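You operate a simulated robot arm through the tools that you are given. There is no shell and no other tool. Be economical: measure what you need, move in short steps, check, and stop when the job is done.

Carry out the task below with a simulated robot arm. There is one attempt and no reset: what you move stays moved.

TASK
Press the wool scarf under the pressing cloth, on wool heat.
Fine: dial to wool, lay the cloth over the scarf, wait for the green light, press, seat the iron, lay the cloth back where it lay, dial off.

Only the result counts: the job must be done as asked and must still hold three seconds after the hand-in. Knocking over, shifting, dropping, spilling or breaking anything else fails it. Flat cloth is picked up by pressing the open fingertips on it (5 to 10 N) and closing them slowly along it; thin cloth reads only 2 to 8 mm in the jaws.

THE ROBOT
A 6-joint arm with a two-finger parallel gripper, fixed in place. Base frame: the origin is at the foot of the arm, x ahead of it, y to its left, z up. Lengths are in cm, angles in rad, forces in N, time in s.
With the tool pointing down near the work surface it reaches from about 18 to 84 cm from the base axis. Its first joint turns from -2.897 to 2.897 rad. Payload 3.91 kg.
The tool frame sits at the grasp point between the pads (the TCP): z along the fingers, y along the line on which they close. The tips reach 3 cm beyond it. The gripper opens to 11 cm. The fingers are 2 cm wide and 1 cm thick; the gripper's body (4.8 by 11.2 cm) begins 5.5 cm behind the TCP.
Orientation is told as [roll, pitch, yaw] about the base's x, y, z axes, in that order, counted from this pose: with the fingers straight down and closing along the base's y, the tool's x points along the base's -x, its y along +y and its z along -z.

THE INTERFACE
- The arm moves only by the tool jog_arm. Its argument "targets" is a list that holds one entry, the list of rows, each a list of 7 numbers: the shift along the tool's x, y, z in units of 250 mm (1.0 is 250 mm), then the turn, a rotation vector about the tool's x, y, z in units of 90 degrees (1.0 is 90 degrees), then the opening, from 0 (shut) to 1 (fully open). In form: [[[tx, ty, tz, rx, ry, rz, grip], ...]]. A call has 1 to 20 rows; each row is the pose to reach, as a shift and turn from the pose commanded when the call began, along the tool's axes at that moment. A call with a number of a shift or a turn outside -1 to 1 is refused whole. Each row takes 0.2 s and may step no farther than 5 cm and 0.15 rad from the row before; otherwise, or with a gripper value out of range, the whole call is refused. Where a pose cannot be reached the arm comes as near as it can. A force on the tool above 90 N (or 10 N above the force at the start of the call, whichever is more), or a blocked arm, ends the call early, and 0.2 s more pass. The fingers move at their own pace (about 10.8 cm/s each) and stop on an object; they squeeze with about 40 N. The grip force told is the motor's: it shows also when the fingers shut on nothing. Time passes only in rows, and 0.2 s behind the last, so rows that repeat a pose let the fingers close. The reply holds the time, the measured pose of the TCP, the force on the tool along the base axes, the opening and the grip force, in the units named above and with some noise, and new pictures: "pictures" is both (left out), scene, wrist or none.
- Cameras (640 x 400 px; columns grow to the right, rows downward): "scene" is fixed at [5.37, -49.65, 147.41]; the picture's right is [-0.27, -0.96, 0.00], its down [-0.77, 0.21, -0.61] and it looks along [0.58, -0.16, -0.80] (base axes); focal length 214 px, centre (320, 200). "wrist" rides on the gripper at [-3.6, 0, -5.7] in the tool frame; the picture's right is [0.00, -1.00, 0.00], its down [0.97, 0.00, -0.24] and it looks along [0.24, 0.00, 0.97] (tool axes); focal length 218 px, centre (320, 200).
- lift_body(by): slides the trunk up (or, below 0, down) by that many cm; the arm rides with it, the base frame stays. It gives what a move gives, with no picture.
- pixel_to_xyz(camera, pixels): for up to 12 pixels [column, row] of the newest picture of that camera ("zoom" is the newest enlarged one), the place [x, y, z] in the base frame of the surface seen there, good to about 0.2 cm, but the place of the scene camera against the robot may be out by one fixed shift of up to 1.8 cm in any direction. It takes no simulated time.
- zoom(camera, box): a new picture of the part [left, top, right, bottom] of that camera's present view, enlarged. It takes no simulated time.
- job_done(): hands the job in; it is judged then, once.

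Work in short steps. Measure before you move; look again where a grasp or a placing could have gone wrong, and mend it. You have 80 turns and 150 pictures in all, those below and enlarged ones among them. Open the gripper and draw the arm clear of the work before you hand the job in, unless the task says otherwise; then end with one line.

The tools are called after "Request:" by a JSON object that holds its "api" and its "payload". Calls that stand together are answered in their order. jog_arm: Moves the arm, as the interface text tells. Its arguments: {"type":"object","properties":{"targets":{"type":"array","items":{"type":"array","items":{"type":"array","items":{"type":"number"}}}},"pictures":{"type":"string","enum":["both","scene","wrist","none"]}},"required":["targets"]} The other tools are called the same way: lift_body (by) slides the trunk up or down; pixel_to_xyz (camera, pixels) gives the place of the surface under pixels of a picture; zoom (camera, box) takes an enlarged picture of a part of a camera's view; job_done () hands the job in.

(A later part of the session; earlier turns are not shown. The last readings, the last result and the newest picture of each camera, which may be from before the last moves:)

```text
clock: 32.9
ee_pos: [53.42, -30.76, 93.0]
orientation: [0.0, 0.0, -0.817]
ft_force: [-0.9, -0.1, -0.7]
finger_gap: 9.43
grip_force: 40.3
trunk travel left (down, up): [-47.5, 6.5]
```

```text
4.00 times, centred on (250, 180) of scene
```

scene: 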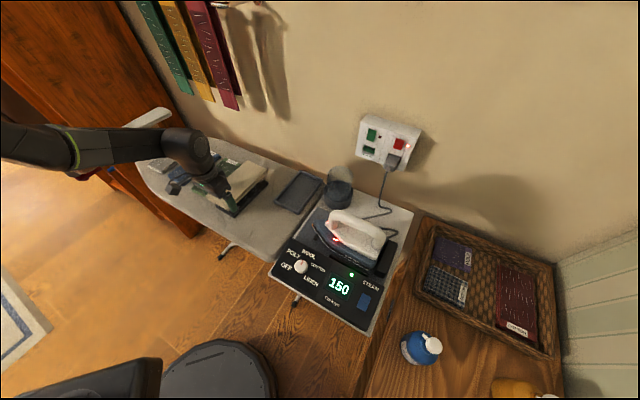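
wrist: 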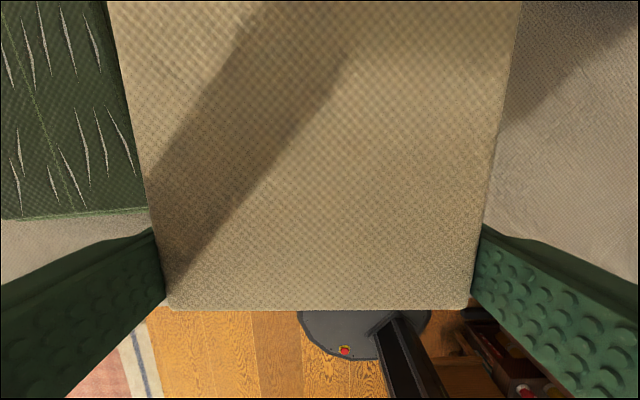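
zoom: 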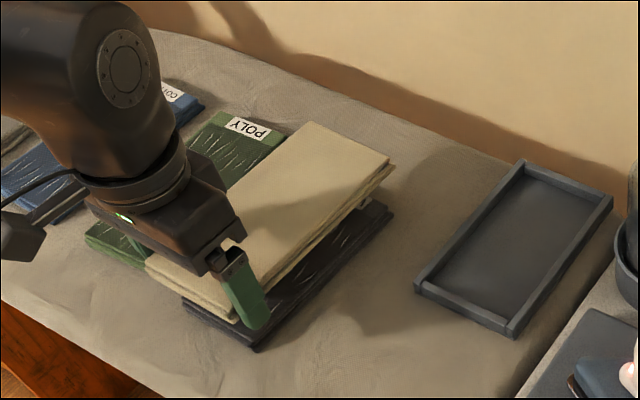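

It's slightly off (u −16.0, v 59.5), so I'll correct and lower until the pad rests on the scarf.

Request:
{"api": "jog_arm", "payload": {"targets": [[[0.018, -0.008, 0, 0, 0, 0, 0.5], [0.018, -0.008, 0.05, 0, 0, 0, 0.5], [0.018, -0.008, 0.09, 0, 0, 0, 0.5], [0.018, -0.008, 0.12, 0, 0, 0, 0.5], [0.018, -0.008, 0.138, 0, 0, 0, 0.5], [0.018, -0.008, 0.138, 0, 0, 0, 0.5]]]}}

Request:
{"api": "zoom", "payload": {"camera": "scene", "box": [170, 130, 330, 230]}}

```text
clock: 34.2
ee_pos: [53.02, -30.72, 89.67]
orientation: [0.001, 0.002, -0.817]
ft_force: [0.0, -0.2, -0.2]
finger_gap: 9.41
grip_force: 40.0
trunk travel left (down, up): [-47.5, 6.5]
```

scene: 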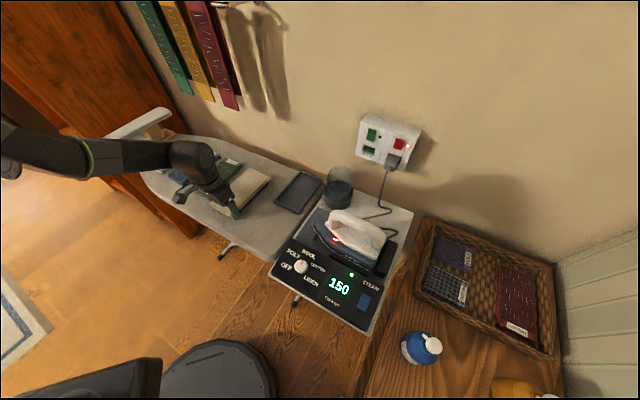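
wrist: 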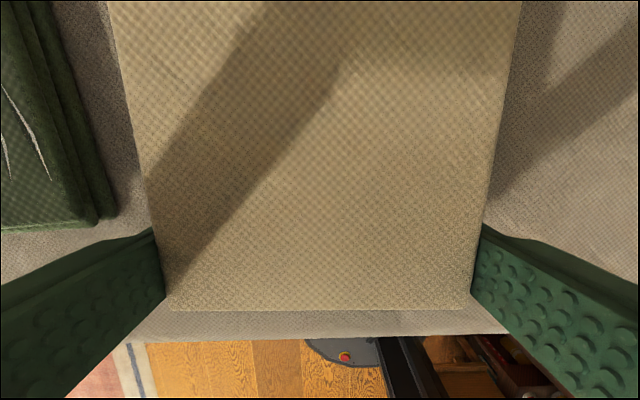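

```text
4.00 times, centred on (250, 180) of scene
```

zoom: 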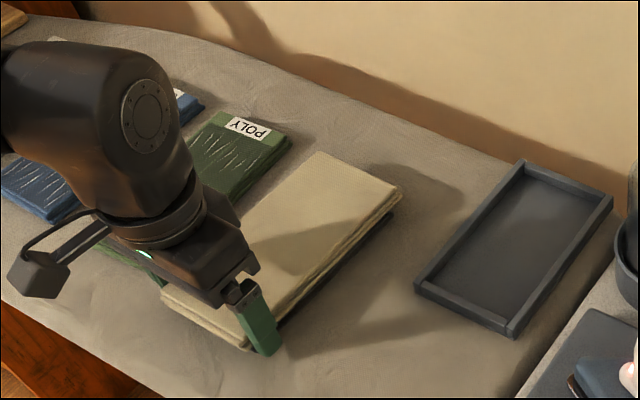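

It's nearly down at z 89.67 with no contact yet. I'll lower the last 0.3 cm, then release gradually.

Request:
{"api": "jog_arm", "payload": {"targets": [[[0, 0, 0.007, 0, 0, 0, 0.5], [0, 0, 0.013, 0, 0, 0, 0.5], [0, 0, 0.013, 0, 0, 0, 0.5]]], "pictures": "none"}}

```text
clock: 35.0
ee_pos: [52.89, -30.68, 89.46]
orientation: [0.0, 0.0, -0.817]
ft_force: [0.5, -2.1, 8.0]
finger_gap: 9.42
grip_force: 40.1
trunk travel left (down, up): [-47.5, 6.5]
```

Contact at 8 N, so the pad is on the scarf. I'll open evenly and rise straight up.

Request:
{"api": "jog_arm", "payload": {"targets": [[[0, 0, 0, 0, 0, 0, 0.9], [0, 0, 0, 0, 0, 0, 1], [0, 0, 0, 0, 0, 0, 1], [0, 0, -0.06, 0, 0, 0, 1], [0, 0, -0.2, 0, 0, 0, 1], [0, 0, -0.36, 0, 0, 0, 1], [0, 0, -0.52, 0, 0, 0, 1], [0, 0, -0.7, 0, 0, 0, 1]]]}}

Request:
{"api": "zoom", "payload": {"camera": "scene", "box": [170, 130, 330, 230]}}

```text
clock: 36.9
ee_pos: [53.01, -30.67, 106.98]
orientation: [0.0, -0.001, -0.816]
ft_force: [-0.4, 0.0, 0.9]
finger_gap: 11.0
grip_force: 0.1
trunk travel left (down, up): [-47.5, 6.5]
```

scene: 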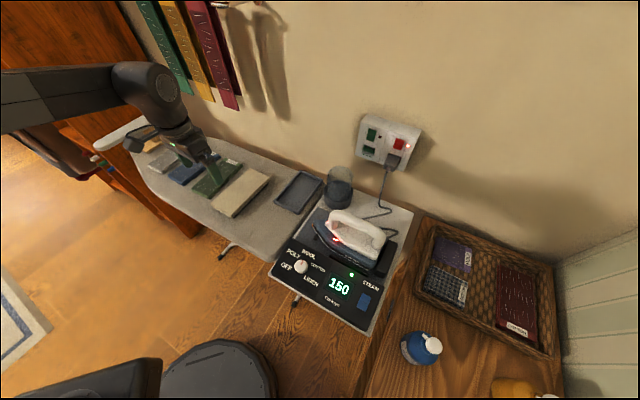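
wrist: 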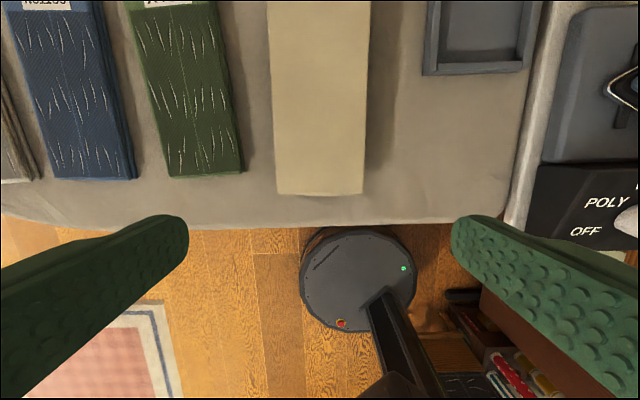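

```text
4.00 times, centred on (250, 180) of scene
```

zoom: 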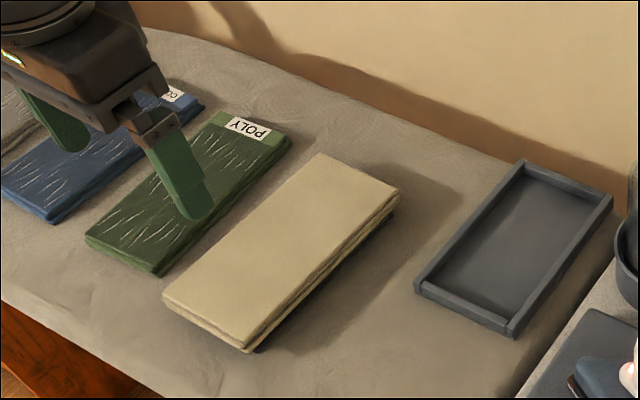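

The cloth covers the scarf completely and the light is green at 150. Next I'll travel high to the iron, turning the fingers to close across its handle.

Request:
{"api": "jog_arm", "payload": {"targets": [[[-0.025, -0.12, -0.046, 0, 0, -0.089, 0.8], [-0.05, -0.24, -0.092, 0, 0, -0.178, 0.8], [-0.075, -0.36, -0.137, 0, 0, -0.267, 0.8], [-0.1, -0.48, -0.183, 0, 0, -0.357, 0.8], [-0.125, -0.6, -0.229, 0, 0, -0.446, 0.8], [-0.15, -0.72, -0.274, 0, 0, -0.535, 0.8], [-0.176, -0.84, -0.32, 0, 0, -0.624, 0.8]]], "pictures": "none"}}

Request:
{"api": "jog_arm", "payload": {"targets": [[[0.119, -0.122, 0, 0, 0, -0.079, 0.8], [0.238, -0.245, 0, 0, 0, -0.158, 0.8], [0.358, -0.367, 0, 0, 0, -0.238, 0.8], [0.477, -0.49, 0, 0, 0, -0.317, 0.8], [0.596, -0.612, 0, 0, 0, -0.396, 0.8]]]}}

```text
clock: 38.5
ee_pos: [40.35, -48.51, 114.92]
orientation: [0.003, 0.0, 0.166]
ft_force: [0.7, 0.7, 0.7]
finger_gap: 8.8
grip_force: 0.1
trunk travel left (down, up): [-47.5, 6.5]
```

```text
clock: 39.6
ee_pos: [28.56, -65.91, 114.64]
orientation: [0.001, 0.0, 0.786]
ft_force: [1.2, 0.4, -0.8]
finger_gap: 8.76
grip_force: 0.0
trunk travel left (down, up): [-47.5, 6.5]
```

scene: 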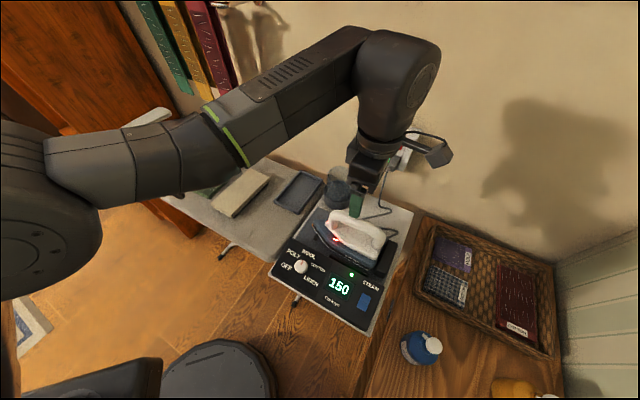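
wrist: 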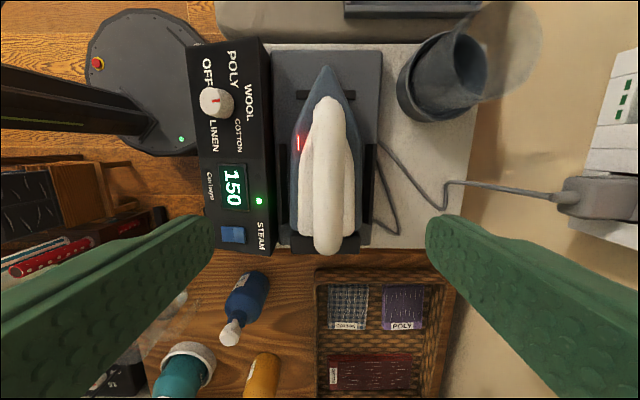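

The iron handle runs along column 325, with the tip up in the image. I'll measure it.

Request:
{"api": "zoom", "payload": {"camera": "wrist", "box": [250, 40, 410, 270]}}

Request:
{"api": "pixel_to_xyz", "payload": {"camera": "wrist", "pixels": [[328, 105], [328, 130], [328, 160], [328, 200], [328, 240], [309, 200], [345, 200], [327, 70], [293, 230], [360, 225], [285, 65], [375, 70]]}}

Request:
{"api": "zoom", "payload": {"camera": "scene", "box": [290, 180, 420, 300]}}

```text
1.74 times, centred on (330, 155) of wrist
```

zoom: 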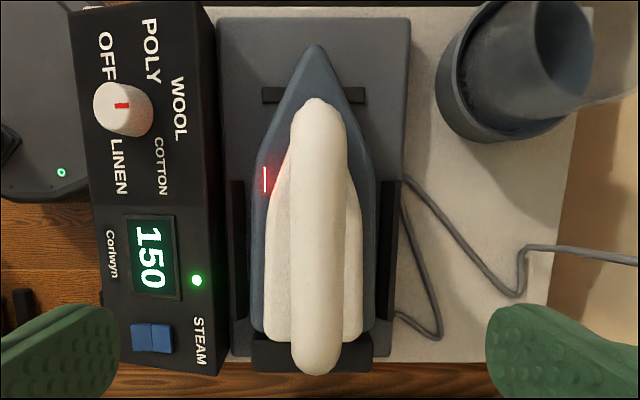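

```text
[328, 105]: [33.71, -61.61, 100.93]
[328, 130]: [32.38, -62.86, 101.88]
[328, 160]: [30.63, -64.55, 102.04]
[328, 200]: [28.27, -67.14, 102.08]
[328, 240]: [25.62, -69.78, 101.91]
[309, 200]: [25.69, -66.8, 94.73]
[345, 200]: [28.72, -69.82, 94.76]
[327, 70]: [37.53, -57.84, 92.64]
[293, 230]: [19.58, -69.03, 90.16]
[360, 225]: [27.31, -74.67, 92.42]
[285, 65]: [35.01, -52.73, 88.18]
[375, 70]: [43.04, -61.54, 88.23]
```

```text
3.33 times, centred on (355, 240) of scene
```

zoom: 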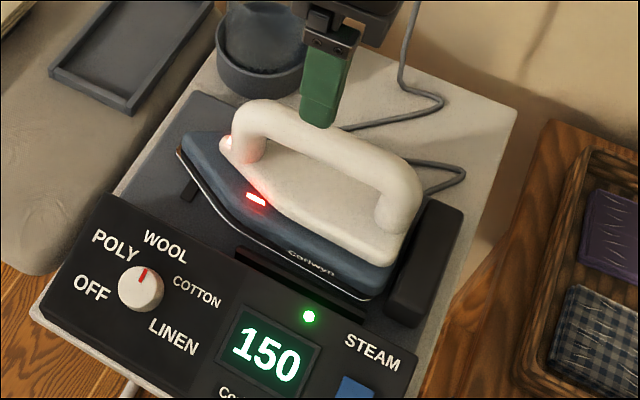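

The handle axis is at v≈67.4, z-centre about 100.7, with its middle at u≈25.8 and about 2.7 cm thick. I'll descend over it with a 6 cm opening.

Request:
{"api": "jog_arm", "payload": {"targets": [[[-0.024, -0.024, 0.1, 0, 0, 0, 0.6], [-0.024, -0.024, 0.25, 0, 0, 0, 0.6], [-0.024, -0.024, 0.4, 0, 0, 0, 0.6], [-0.024, -0.024, 0.5, 0, 0, 0, 0.6], [-0.024, -0.024, 0.548, 0, 0, 0, 0.6], [-0.024, -0.024, 0.548, 0, 0, 0, 0.6]]]}}

```text
clock: 41.0
ee_pos: [29.45, -65.81, 101.2]
orientation: [0.0, 0.0, 0.785]
ft_force: [0.3, 0.5, 0.3]
finger_gap: 6.58
grip_force: 0.0
trunk travel left (down, up): [-47.5, 6.5]
```

scene: 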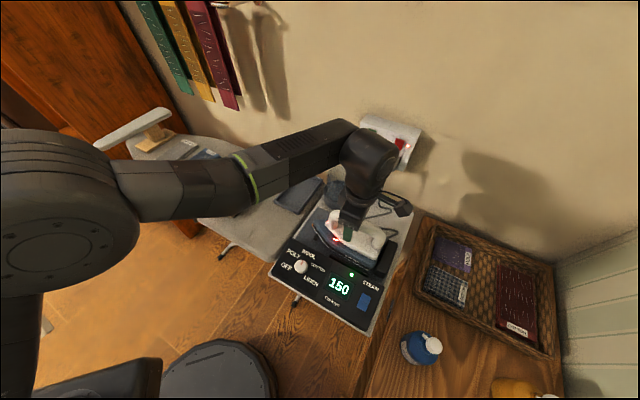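
wrist: 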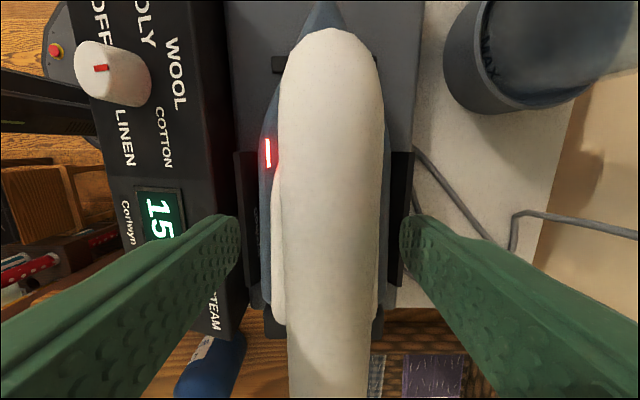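

The handle sits 11 px right of centre, so I'll shift 0.3 cm, lower slightly and close.

Request:
{"api": "jog_arm", "payload": {"targets": [[[0, -0.012, 0.012, 0, 0, 0, 0.6], [0, -0.012, 0.016, 0, 0, 0, 0.45], [0, -0.012, 0.016, 0, 0, 0, 0.33], [0, -0.012, 0.016, 0, 0, 0, 0.25], [0, -0.012, 0.016, 0, 0, 0, 0.15], [0, -0.012, 0.016, 0, 0, 0, 0.1], [0, -0.012, 0.016, 0, 0, 0, 0.1]]], "pictures": "wrist"}}

```text
clock: 42.6
ee_pos: [29.58, -65.78, 100.84]
orientation: [-0.001, -0.002, 0.784]
ft_force: [1.1, -1.9, 0.3]
finger_gap: 2.88
grip_force: 39.8
trunk travel left (down, up): [-47.5, 6.5]
```

wrist: 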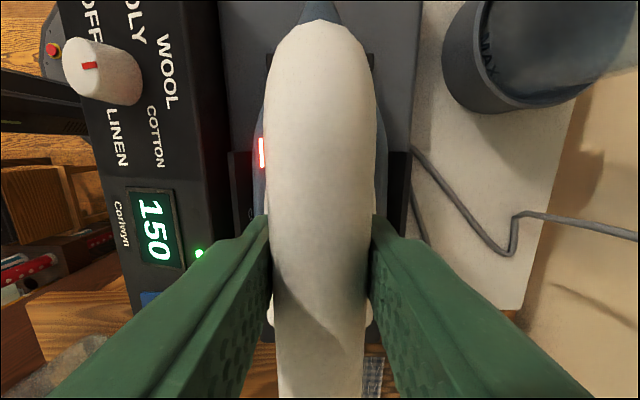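

The handle is gripped (2.88 cm) at the seat pose (29.58,-65.78,100.84). I'll lift straight up slowly.

Request:
{"api": "jog_arm", "payload": {"targets": [[[0, 0, -0.02, 0, 0, 0, 0.1], [0, 0, -0.05, 0, 0, 0, 0.1], [0, 0, -0.1, 0, 0, 0, 0.1], [0, 0, -0.16, 0, 0, 0, 0.1], [0, 0, -0.24, 0, 0, 0, 0.1], [0, 0, -0.32, 0, 0, 0, 0.1], [0, 0, -0.4, 0, 0, 0, 0.1]]]}}

Request:
{"api": "zoom", "payload": {"camera": "scene", "box": [280, 140, 440, 300]}}

```text
clock: 44.2
ee_pos: [29.67, -66.08, 110.84]
orientation: [0.001, 0.001, 0.786]
ft_force: [-0.6, 0.5, -10.5]
finger_gap: 2.88
grip_force: 39.9
trunk travel left (down, up): [-47.5, 6.5]
```

scene: 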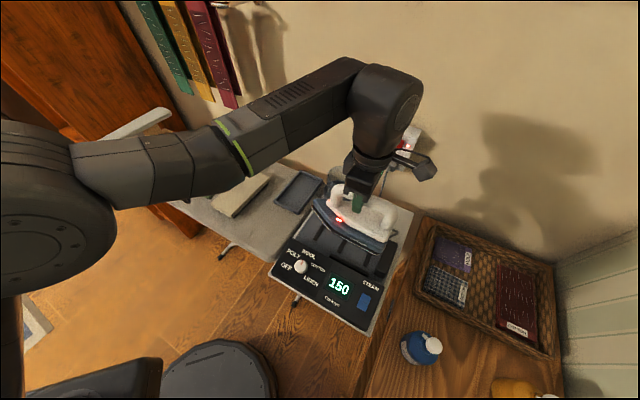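
wrist: 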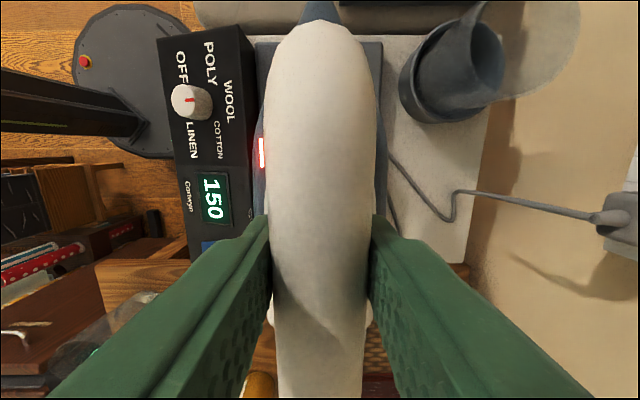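

```text
2.50 times, centred on (360, 220) of scene
```

zoom: 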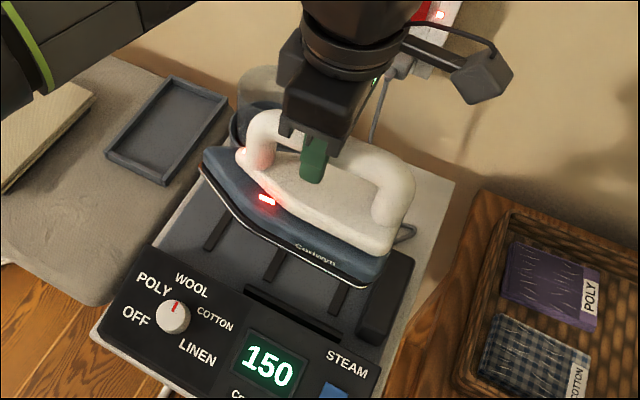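

The iron hangs level (about 1 kg) and the cord stays put. I'll carry it along −u toward the scarf in two stages.

Request:
{"api": "jog_arm", "payload": {"targets": [[[-0.12, 0, 0, 0, 0, 0, 0.1], [-0.26, 0, 0, 0, 0, 0, 0.1], [-0.4, 0, 0, 0, 0, 0, 0.1], [-0.54, 0, 0, 0, 0, 0, 0.1], [-0.68, 0, 0, 0, 0, 0, 0.1], [-0.82, 0, 0, 0, 0, 0, 0.1]]], "pictures": "scene"}}

Request:
{"api": "jog_arm", "payload": {"targets": [[[-0.14, 0, 0, 0, 0, 0, 0.1], [-0.28, 0, 0, 0, 0, 0, 0.1], [-0.42, 0, 0, 0, 0, 0, 0.1], [-0.56, 0.04, 0, 0, 0, 0.04, 0.1], [-0.7, 0.08, 0, 0, 0, 0.13, 0.1], [-0.826, 0.08, 0, 0, 0, 0.22, 0.1], [-0.826, 0.08, 0, 0, 0, 0.31, 0.1], [-0.826, 0.08, 0, 0, 0, 0.4, 0.1], [-0.826, 0.08, 0, 0, 0, 0.49, 0.1], [-0.826, 0.08, 0, 0, 0, 0.58, 0.1], [-0.826, 0.08, 0, 0, 0, 0.67, 0.1], [-0.826, 0.08, 0, 0, 0, 0.76, 0.1], [-0.826, 0.08, 0, 0, 0, 0.85, 0.1], [-0.826, 0.08, 0, 0, 0, 0.93, 0.1], [-0.826, 0.08, 0, 0, 0, 1.0, 0.1], [-0.826, 0.08, 0, 0, 0, 1.0, 0.1]]]}}

Request:
{"api": "zoom", "payload": {"camera": "scene", "box": [150, 90, 330, 240]}}

```text
clock: 45.6
ee_pos: [44.1, -51.58, 110.81]
orientation: [0.001, -0.001, 0.785]
ft_force: [-0.1, -0.2, -9.9]
finger_gap: 2.88
grip_force: 39.7
trunk travel left (down, up): [-47.5, 6.5]
```

scene: 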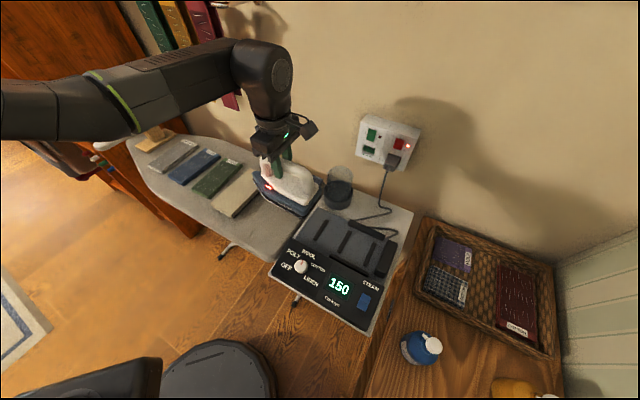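

```text
clock: 49.0
ee_pos: [57.21, -35.47, 110.83]
orientation: [0.0, 0.002, -0.787]
ft_force: [0.1, 1.3, -10.8]
finger_gap: 2.87
grip_force: 40.1
trunk travel left (down, up): [-47.5, 6.5]
```

scene: 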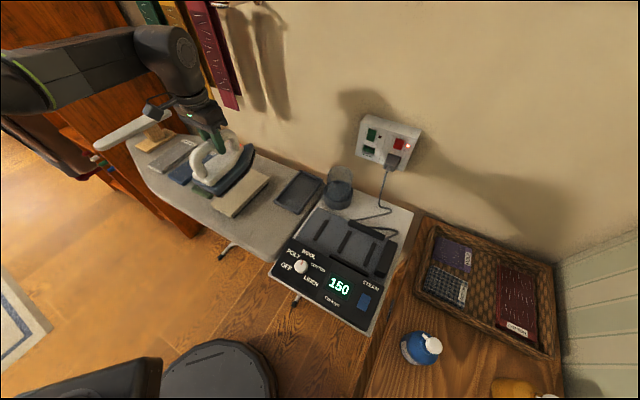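
wrist: 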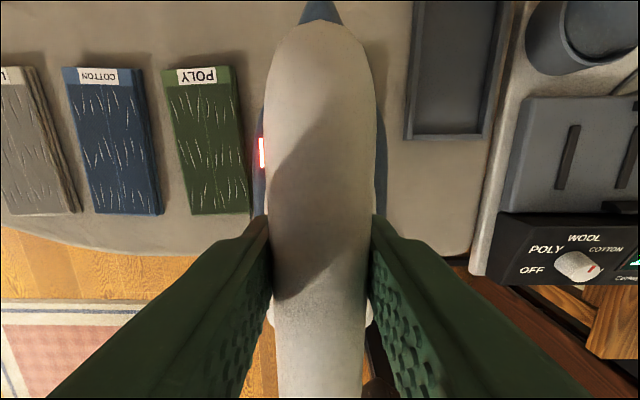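

```text
2.67 times, centred on (240, 165) of scene
```

zoom: 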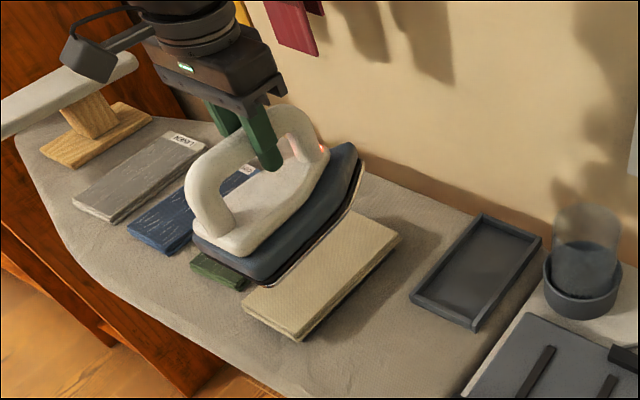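

The iron is above the cloth, aligned with it (u −15.4, v 65.5). I'll lower to z≈102 and then creep down to contact.

Request:
{"api": "jog_arm", "payload": {"targets": [[[0, 0, 0.1, 0, 0, 0, 0.1], [0, 0.004, 0.2, 0, 0, 0, 0.1], [0, 0.004, 0.28, 0, 0, 0, 0.1], [0, 0.004, 0.33, 0, 0, 0, 0.1], [0, 0.004, 0.35, 0, 0, 0, 0.1]]], "pictures": "scene"}}

Request:
{"api": "zoom", "payload": {"camera": "scene", "box": [150, 110, 310, 230]}}

```text
clock: 50.2
ee_pos: [57.4, -35.38, 102.13]
orientation: [0.001, 0.003, -0.783]
ft_force: [0.4, 0.1, -11.0]
finger_gap: 2.88
grip_force: 39.6
trunk travel left (down, up): [-47.5, 6.5]
```

scene: 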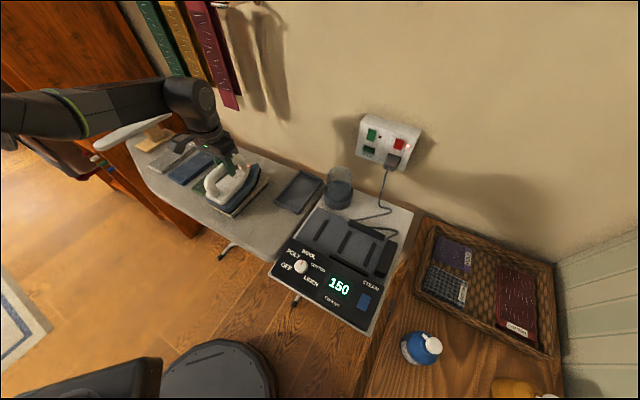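

```text
3.33 times, centred on (230, 170) of scene
```

zoom: 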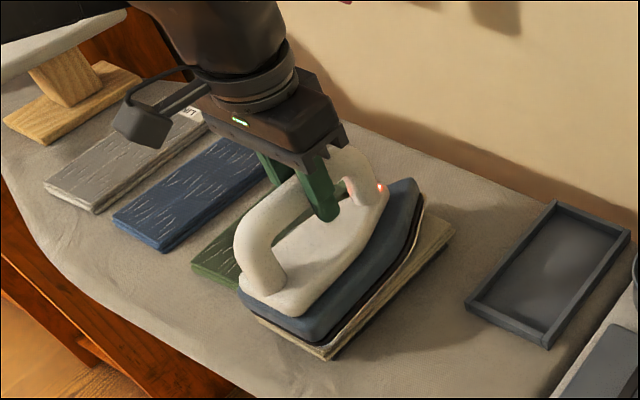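

It's well centred. I'll creep down until the weight transfers and some downward force builds.

Request:
{"api": "jog_arm", "payload": {"targets": [[[0, 0, 0.01, 0, 0, 0, 0.1], [0, 0, 0.02, 0, 0, 0, 0.1], [0, 0, 0.028, 0, 0, 0, 0.1], [0, 0, 0.028, 0, 0, 0, 0.1]]], "pictures": "none"}}

```text
clock: 51.2
ee_pos: [57.25, -35.5, 101.67]
orientation: [0.0, -0.001, -0.785]
ft_force: [1.8, -0.3, 3.8]
finger_gap: 2.85
grip_force: 40.7
trunk travel left (down, up): [-47.5, 6.5]
```

Contact: the force has gone from −11 to +3.8 N. I'll add a bit more and hold about 2.5 s.

Request:
{"api": "jog_arm", "payload": {"targets": [[[0, 0, 0.005, 0, 0, 0, 0.1], [0, 0, 0.01, 0, 0, 0, 0.1], [0, 0, 0.01, 0, 0, 0, 0.1], [0, 0, 0.01, 0, 0, 0, 0.1], [0, 0, 0.01, 0, 0, 0, 0.1], [0, 0, 0.01, 0, 0, 0, 0.1], [0, 0, 0.01, 0, 0, 0, 0.1], [0, 0, 0.01, 0, 0, 0, 0.1], [0, 0, 0.01, 0, 0, 0, 0.1], [0, 0, 0.01, 0, 0, 0, 0.1], [0, 0, 0.01, 0, 0, 0, 0.1], [0, 0, 0.01, 0, 0, 0, 0.1]]], "pictures": "scene"}}

Request:
{"api": "zoom", "payload": {"camera": "scene", "box": [150, 110, 310, 230]}}

```text
clock: 53.9
ee_pos: [57.13, -35.29, 101.41]
orientation: [0.002, -0.006, -0.785]
ft_force: [1.8, -1.8, 39.1]
finger_gap: 2.84
grip_force: 39.6
trunk travel left (down, up): [-47.5, 6.5]
```

scene: 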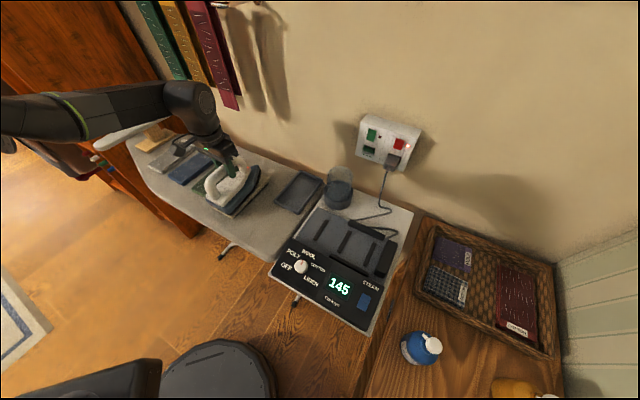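

```text
3.33 times, centred on (230, 170) of scene
```

zoom: 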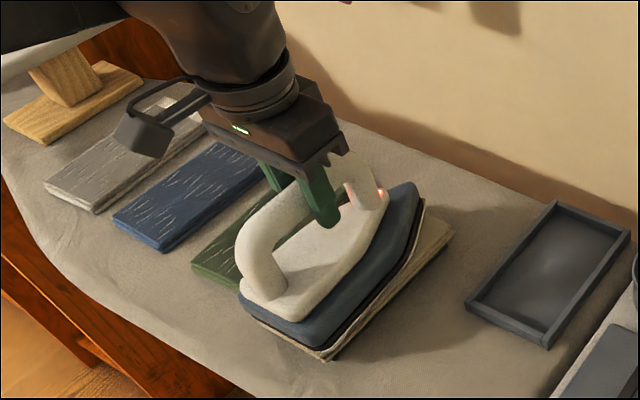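

The iron is pressing at 39 N. I'll hold one more second at lower force, then lift off slowly.

Request:
{"api": "jog_arm", "payload": {"targets": [[[0, 0, -0.004, 0, 0, 0, 0.1], [0, 0, -0.004, 0, 0, 0, 0.1], [0, 0, -0.004, 0, 0, 0, 0.1], [0, 0, -0.004, 0, 0, 0, 0.1], [0, 0, -0.015, 0, 0, 0, 0.1], [0, 0, -0.04, 0, 0, 0, 0.1], [0, 0, -0.1, 0, 0, 0, 0.1], [0, 0, -0.18, 0, 0, 0, 0.1], [0, 0, -0.28, 0, 0, 0, 0.1], [0, 0, -0.38, 0, 0, 0, 0.1]]]}}

Request:
{"api": "zoom", "payload": {"camera": "scene", "box": [150, 110, 310, 230]}}

```text
clock: 56.0
ee_pos: [57.36, -35.65, 110.58]
orientation: [0.0, 0.003, -0.784]
ft_force: [0.0, 0.0, -10.4]
finger_gap: 2.89
grip_force: 40.5
trunk travel left (down, up): [-47.5, 6.5]
```

scene: 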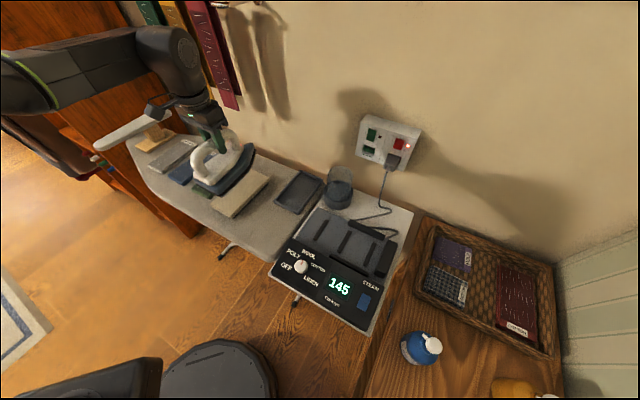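
wrist: 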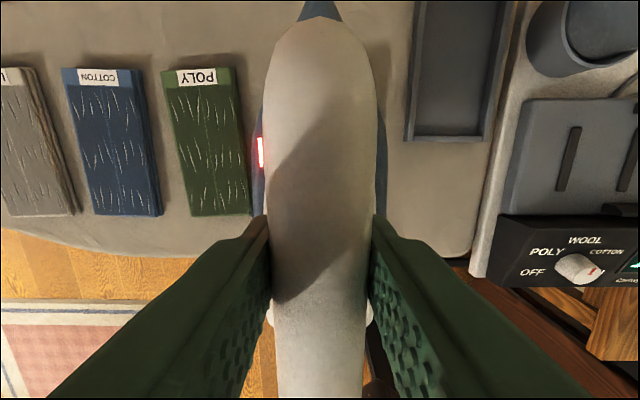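

```text
3.33 times, centred on (230, 170) of scene
```

zoom: 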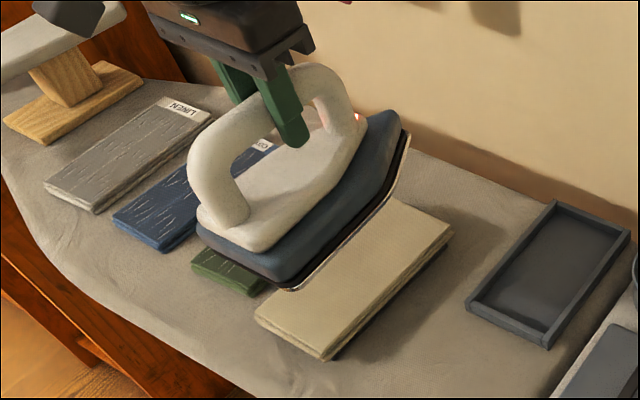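

The cloth stayed put. I'll turn the iron back −90° and carry it toward its seat.

Request:
{"api": "jog_arm", "payload": {"targets": [[[0, 0, 0, 0, 0, -0.09, 0.1], [0, 0, 0, 0, 0, -0.18, 0.1], [0, 0, 0, 0, 0, -0.27, 0.1], [0, 0, 0, 0, 0, -0.36, 0.1], [0, 0, 0, 0, 0, -0.45, 0.1], [0, 0, 0, 0, 0, -0.54, 0.1], [-0.01, 0, 0, 0, 0, -0.63, 0.1], [-0.02, 0, 0, 0, 0, -0.72, 0.1], [-0.03, -0.04, 0, 0, 0, -0.81, 0.1], [-0.045, -0.12, 0, 0, 0, -0.9, 0.1], [-0.066, -0.24, 0, 0, 0, -0.97, 0.1], [-0.066, -0.38, 0, 0, 0, -1.0, 0.1], [-0.066, -0.52, 0, 0, 0, -1.0, 0.1], [-0.066, -0.66, 0, 0, 0, -1.0, 0.1], [-0.066, -0.8, 0, 0, 0, -1.0, 0.1], [-0.066, -0.8, 0, 0, 0, -1.0, 0.1]]], "pictures": "none"}}

```text
clock: 59.5
ee_pos: [44.36, -50.78, 110.45]
orientation: [0.001, 0.0, 0.786]
ft_force: [0.9, 0.2, -10.8]
finger_gap: 2.87
grip_force: 40.3
trunk travel left (down, up): [-47.5, 6.5]
```

Now at u 4.5, v 67.3. I'll translate the remaining 21 cm to above the seat.

Request:
{"api": "jog_arm", "payload": {"targets": [[[0.14, -0.003, 0, 0, 0, 0, 0.1], [0.29, -0.006, 0, 0, 0, 0, 0.1], [0.44, -0.006, 0, 0, 0, 0, 0.1], [0.59, -0.006, 0, 0, 0, 0, 0.1], [0.73, -0.006, 0, 0, 0, 0, 0.1], [0.842, -0.006, 0, 0, 0, 0, 0.1], [0.842, -0.006, 0, 0, 0, 0, 0.1], [0.842, -0.006, 0, 0, 0, 0, 0.1]]]}}

Request:
{"api": "zoom", "payload": {"camera": "scene", "box": [280, 140, 440, 300]}}

```text
clock: 61.2
ee_pos: [29.45, -66.02, 110.22]
orientation: [0.003, -0.001, 0.786]
ft_force: [0.7, 0.4, -10.4]
finger_gap: 2.89
grip_force: 40.1
trunk travel left (down, up): [-47.5, 6.5]
```

scene: 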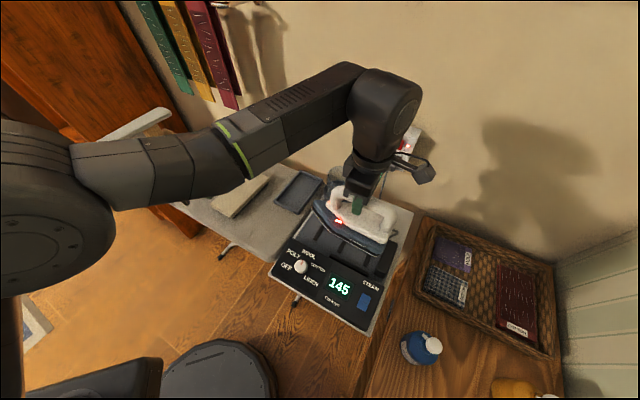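
wrist: 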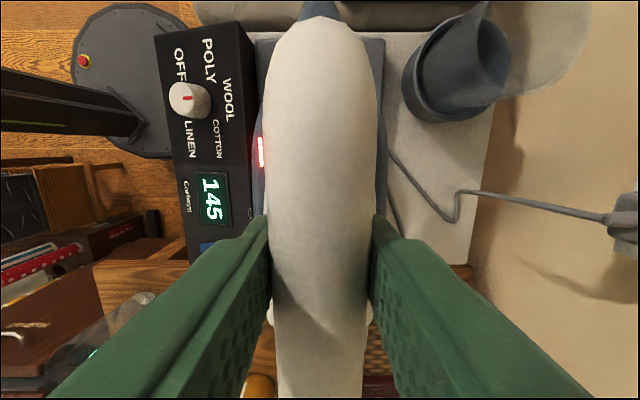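

```text
2.50 times, centred on (360, 220) of scene
```

zoom: 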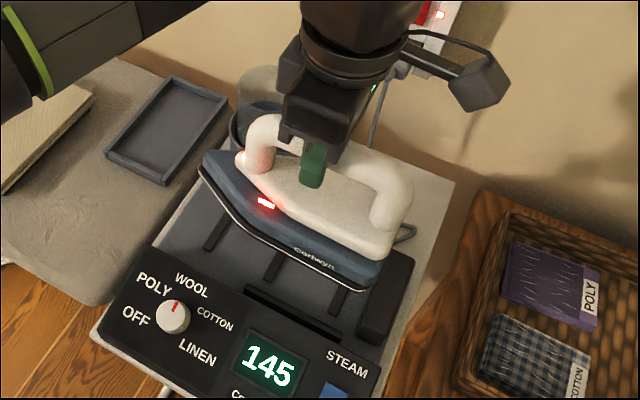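

Aligned with the lift-off view. I'll lower gently to the seat height (100.9).

Request:
{"api": "jog_arm", "payload": {"targets": [[[-0.008, 0.002, 0.1, 0, 0, 0, 0.1], [-0.008, 0.002, 0.2, 0, 0, 0, 0.1], [-0.008, 0.002, 0.28, 0, 0, 0, 0.1], [-0.008, 0.002, 0.33, 0, 0, 0, 0.1], [-0.008, 0.002, 0.35, 0, 0, 0, 0.1], [-0.008, 0.002, 0.36, 0, 0, 0, 0.1], [-0.008, 0.002, 0.36, 0, 0, 0, 0.1]]]}}

Request:
{"api": "zoom", "payload": {"camera": "scene", "box": [280, 140, 440, 300]}}

```text
clock: 62.9
ee_pos: [29.7, -65.63, 101.38]
orientation: [0.002, 0.0, 0.786]
ft_force: [-0.7, -0.4, -9.8]
finger_gap: 2.84
grip_force: 39.8
trunk travel left (down, up): [-47.5, 6.5]
```

scene: 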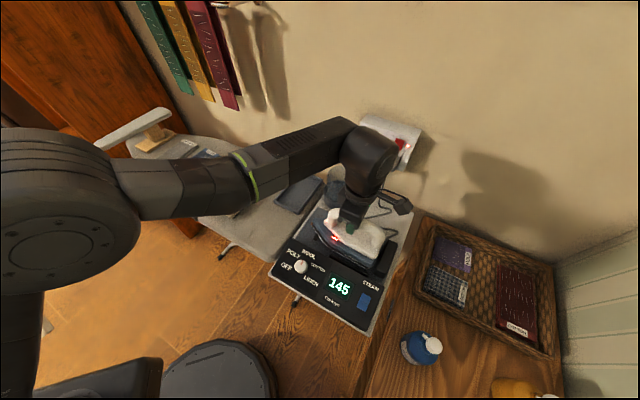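
wrist: 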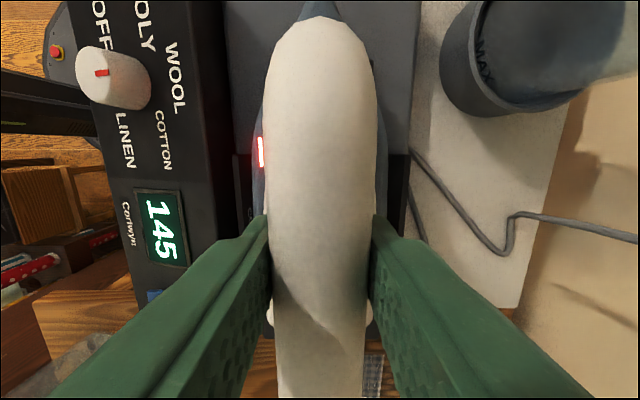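

```text
2.50 times, centred on (360, 220) of scene
```

zoom: 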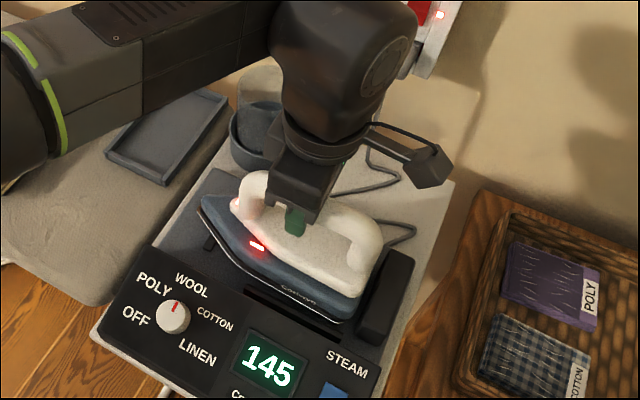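

I'll lower the last half centimetre to contact.

Request:
{"api": "jog_arm", "payload": {"targets": [[[0.004, 0, 0.008, 0, 0, 0, 0.1], [0.006, 0, 0.016, 0, 0, 0, 0.1], [0.006, 0, 0.022, 0, 0, 0, 0.1], [0.006, 0, 0.022, 0, 0, 0, 0.1]]], "pictures": "none"}}

```text
clock: 63.9
ee_pos: [29.41, -65.7, 100.98]
orientation: [0.002, 0.0, 0.786]
ft_force: [-0.4, -0.1, -10.6]
finger_gap: 2.86
grip_force: 40.1
trunk travel left (down, up): [-47.5, 6.5]
```

Request:
{"api": "jog_arm", "payload": {"targets": [[[0, 0, 0.004, 0, 0, 0, 0.1], [0, 0, 0.008, 0, 0, 0, 0.1], [0, 0, 0.012, 0, 0, 0, 0.1], [0, 0, 0.012, 0, 0, 0, 0.1]]], "pictures": "none"}}

```text
clock: 64.8
ee_pos: [29.56, -65.64, 100.85]
orientation: [0.001, 0.003, 0.786]
ft_force: [1.1, -1.7, -2.6]
finger_gap: 2.86
grip_force: 40.0
trunk travel left (down, up): [-47.5, 6.5]
```

The iron is touching the seat (force −10.6 to −2.6 N at z 100.85). I'll ease down a hair, release, and rise.

Request:
{"api": "jog_arm", "payload": {"targets": [[[0, 0, 0.004, 0, 0, 0, 0.1], [0, 0, 0.004, 0, 0, 0, 0.3], [0, 0, 0.004, 0, 0, 0, 0.6], [0, 0, 0.004, 0, 0, 0, 0.6], [0, 0, -0.08, 0, 0, 0, 0.6], [0, 0, -0.22, 0, 0, 0, 0.6], [0, 0, -0.38, 0, 0, 0, 0.6], [0, 0, -0.55, 0, 0, 0, 0.6]]]}}

Request:
{"api": "zoom", "payload": {"camera": "scene", "box": [280, 170, 440, 310]}}

Request:
{"api": "zoom", "payload": {"camera": "wrist", "box": [180, 40, 410, 270]}}

```text
clock: 66.7
ee_pos: [29.57, -65.55, 114.75]
orientation: [0.0, 0.001, 0.785]
ft_force: [0.1, -0.7, -0.1]
finger_gap: 6.6
grip_force: 0.0
trunk travel left (down, up): [-47.5, 6.5]
```

scene: 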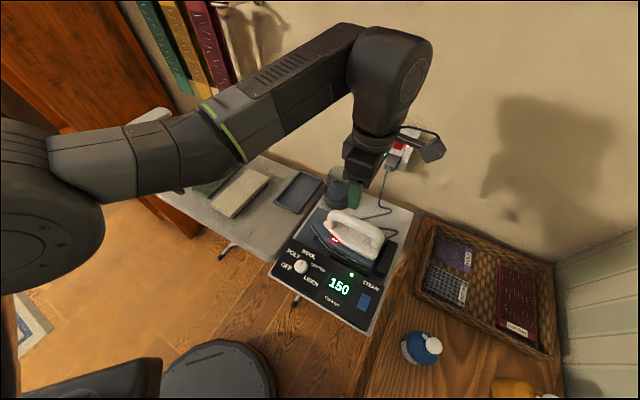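
wrist: 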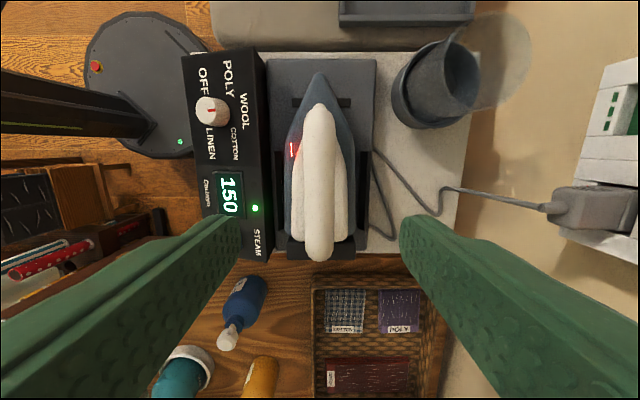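

```text
2.86 times, centred on (360, 240) of scene
```

zoom: 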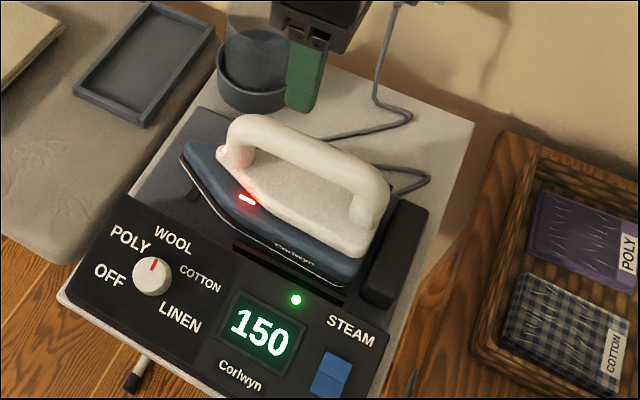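

```text
1.74 times, centred on (295, 155) of wrist
```

zoom: 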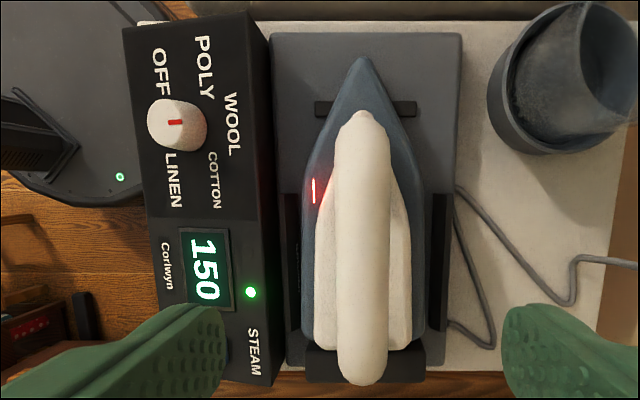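

The iron is seated; the display is back at 150 with the green light. I'll return above the cloth and check it before gripping.

Request:
{"api": "jog_arm", "payload": {"targets": [[[-0.137, 0.027, 0, 0, 0, 0.085, 1], [-0.275, 0.054, 0, 0, 0, 0.17, 1], [-0.412, 0.08, 0, 0, 0, 0.255, 1], [-0.549, 0.107, 0, 0, 0, 0.34, 1], [-0.687, 0.134, 0, 0, 0, 0.425, 1], [-0.824, 0.161, 0, 0, 0, 0.51, 1]]], "pictures": "none"}}

Request:
{"api": "jog_arm", "payload": {"targets": [[[-0.076, 0.117, 0.052, 0, 0, 0.085, 1], [-0.152, 0.235, 0.103, 0, 0, 0.17, 1], [-0.228, 0.352, 0.155, 0, 0, 0.255, 1], [-0.304, 0.469, 0.207, 0, 0, 0.34, 1], [-0.38, 0.587, 0.258, 0, 0, 0.425, 1], [-0.456, 0.704, 0.31, 0, 0, 0.51, 1], [-0.456, 0.704, 0.31, 0, 0, 0.51, 1]]]}}

```text
clock: 68.0
ee_pos: [41.36, -48.06, 114.66]
orientation: [-0.001, 0.003, -0.017]
ft_force: [0.2, 1.0, -0.7]
finger_gap: 10.98
grip_force: 0.1
trunk travel left (down, up): [-47.5, 6.5]
```

```text
clock: 69.7
ee_pos: [52.85, -30.88, 106.78]
orientation: [0.0, -0.001, -0.818]
ft_force: [0.5, -1.0, 1.3]
finger_gap: 11.01
grip_force: 0.2
trunk travel left (down, up): [-47.5, 6.5]
```

scene: 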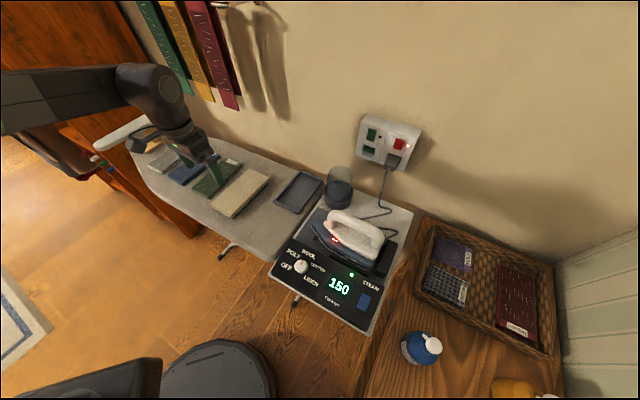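
wrist: 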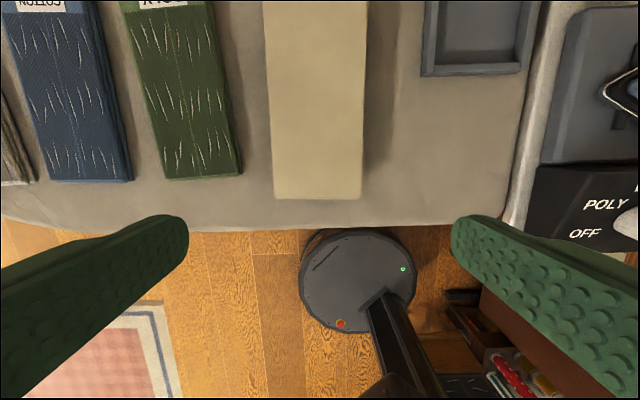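

The cloth is where I left it. I'll descend astride its near end to z≈89.5.

Request:
{"api": "jog_arm", "payload": {"targets": [[[0.004, 0.008, 0.15, 0, 0, 0, 1], [0.004, 0.008, 0.32, 0, 0, 0, 1], [0.004, 0.008, 0.48, 0, 0, 0, 1], [0.004, 0.008, 0.6, 0, 0, 0, 1], [0.004, 0.008, 0.66, 0, 0, 0, 1], [0.004, 0.008, 0.688, 0, 0, 0, 1], [0.004, 0.008, 0.688, 0, 0, 0, 1]]], "pictures": "wrist"}}

```text
clock: 71.2
ee_pos: [52.98, -30.65, 89.69]
orientation: [0.0, 0.002, -0.817]
ft_force: [1.4, -0.4, 0.4]
finger_gap: 11.01
grip_force: 0.0
trunk travel left (down, up): [-47.5, 6.5]
```

wrist: 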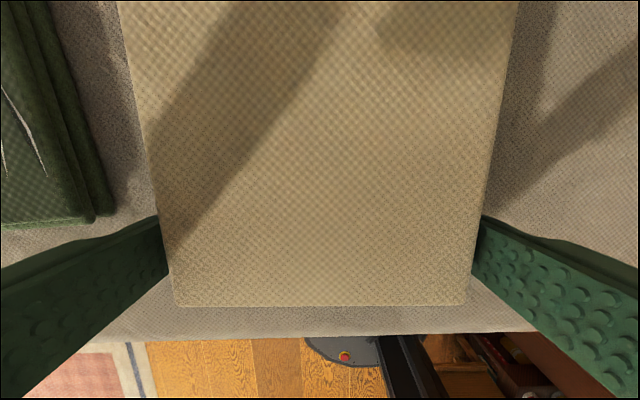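

Well placed. I'll lower 0.2 cm, close slowly and lift a little.

Request:
{"api": "jog_arm", "payload": {"targets": [[[0, 0, 0.008, 0, 0, 0, 1], [0, 0, 0.008, 0, 0, 0, 0.93], [0, 0, 0.008, 0, 0, 0, 0.88], [0, 0, 0.008, 0, 0, 0, 0.84], [0, 0, 0.008, 0, 0, 0, 0.8], [0, 0, 0.008, 0, 0, 0, 0.7], [0, 0, 0.008, 0, 0, 0, 0.5], [0, 0, 0.008, 0, 0, 0, 0.5], [0, 0, -0.01, 0, 0, 0, 0.5], [0, 0, -0.04, 0, 0, 0, 0.5], [0, 0, -0.08, 0, 0, 0, 0.5], [0, 0, -0.12, 0, 0, 0, 0.5]]]}}

Request:
{"api": "zoom", "payload": {"camera": "scene", "box": [170, 130, 330, 230]}}

```text
clock: 73.8
ee_pos: [52.97, -30.56, 92.62]
orientation: [-0.001, 0.004, -0.815]
ft_force: [0.5, 0.3, -1.2]
finger_gap: 9.43
grip_force: 39.9
trunk travel left (down, up): [-47.5, 6.5]
```

scene: 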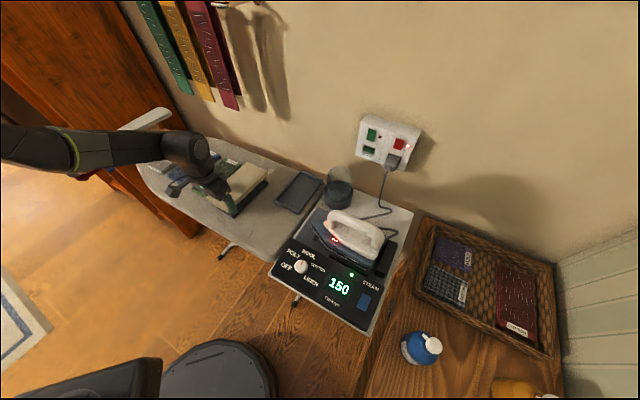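
wrist: 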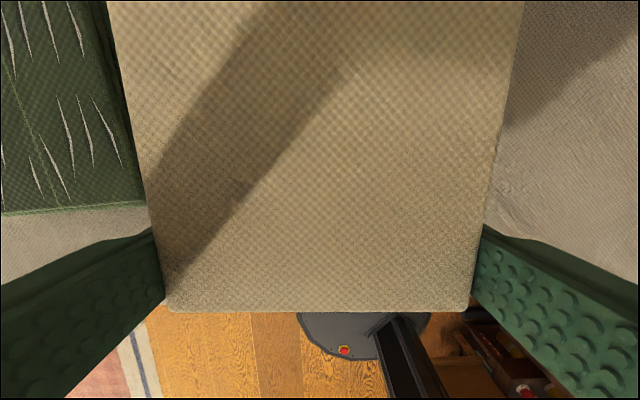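

```text
4.00 times, centred on (250, 180) of scene
```

zoom: 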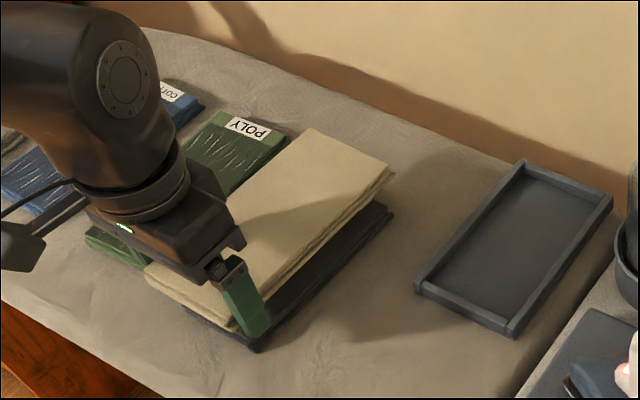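

Held level, and the exposed part of the scarf looks smooth. I'll carry the cloth back over its original place at height, undoing the 1.75° turn.

Request:
{"api": "jog_arm", "payload": {"targets": [[[0, 0, -0.12, 0, 0, 0, 0.5], [0.04, -0.08, -0.24, 0, 0, -0.004, 0.5], [0.1, -0.22, -0.26, 0, 0, -0.008, 0.5], [0.17, -0.37, -0.26, 0, 0, -0.012, 0.5], [0.24, -0.52, -0.26, 0, 0, -0.016, 0.5], [0.316, -0.676, -0.26, 0, 0, -0.02, 0.5], [0.316, -0.676, -0.26, 0, 0, -0.02, 0.5]]]}}

Request:
{"api": "zoom", "payload": {"camera": "scene", "box": [130, 120, 330, 270]}}

```text
clock: 75.5
ee_pos: [35.12, -36.32, 99.23]
orientation: [-0.001, 0.0, -0.784]
ft_force: [-0.7, -0.1, -0.4]
finger_gap: 9.42
grip_force: 40.2
trunk travel left (down, up): [-47.5, 6.5]
```

scene: 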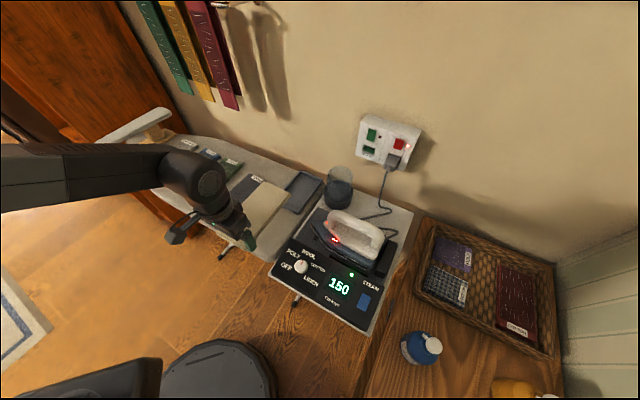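
wrist: 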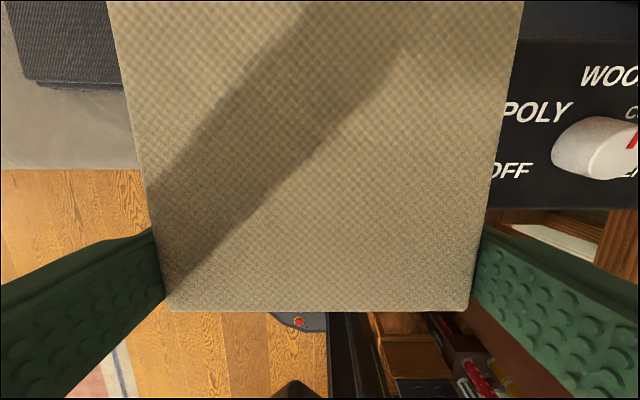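

```text
2.67 times, centred on (230, 195) of scene
```

zoom: 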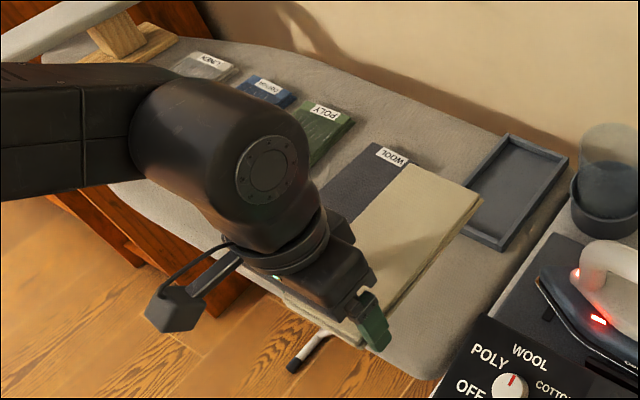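

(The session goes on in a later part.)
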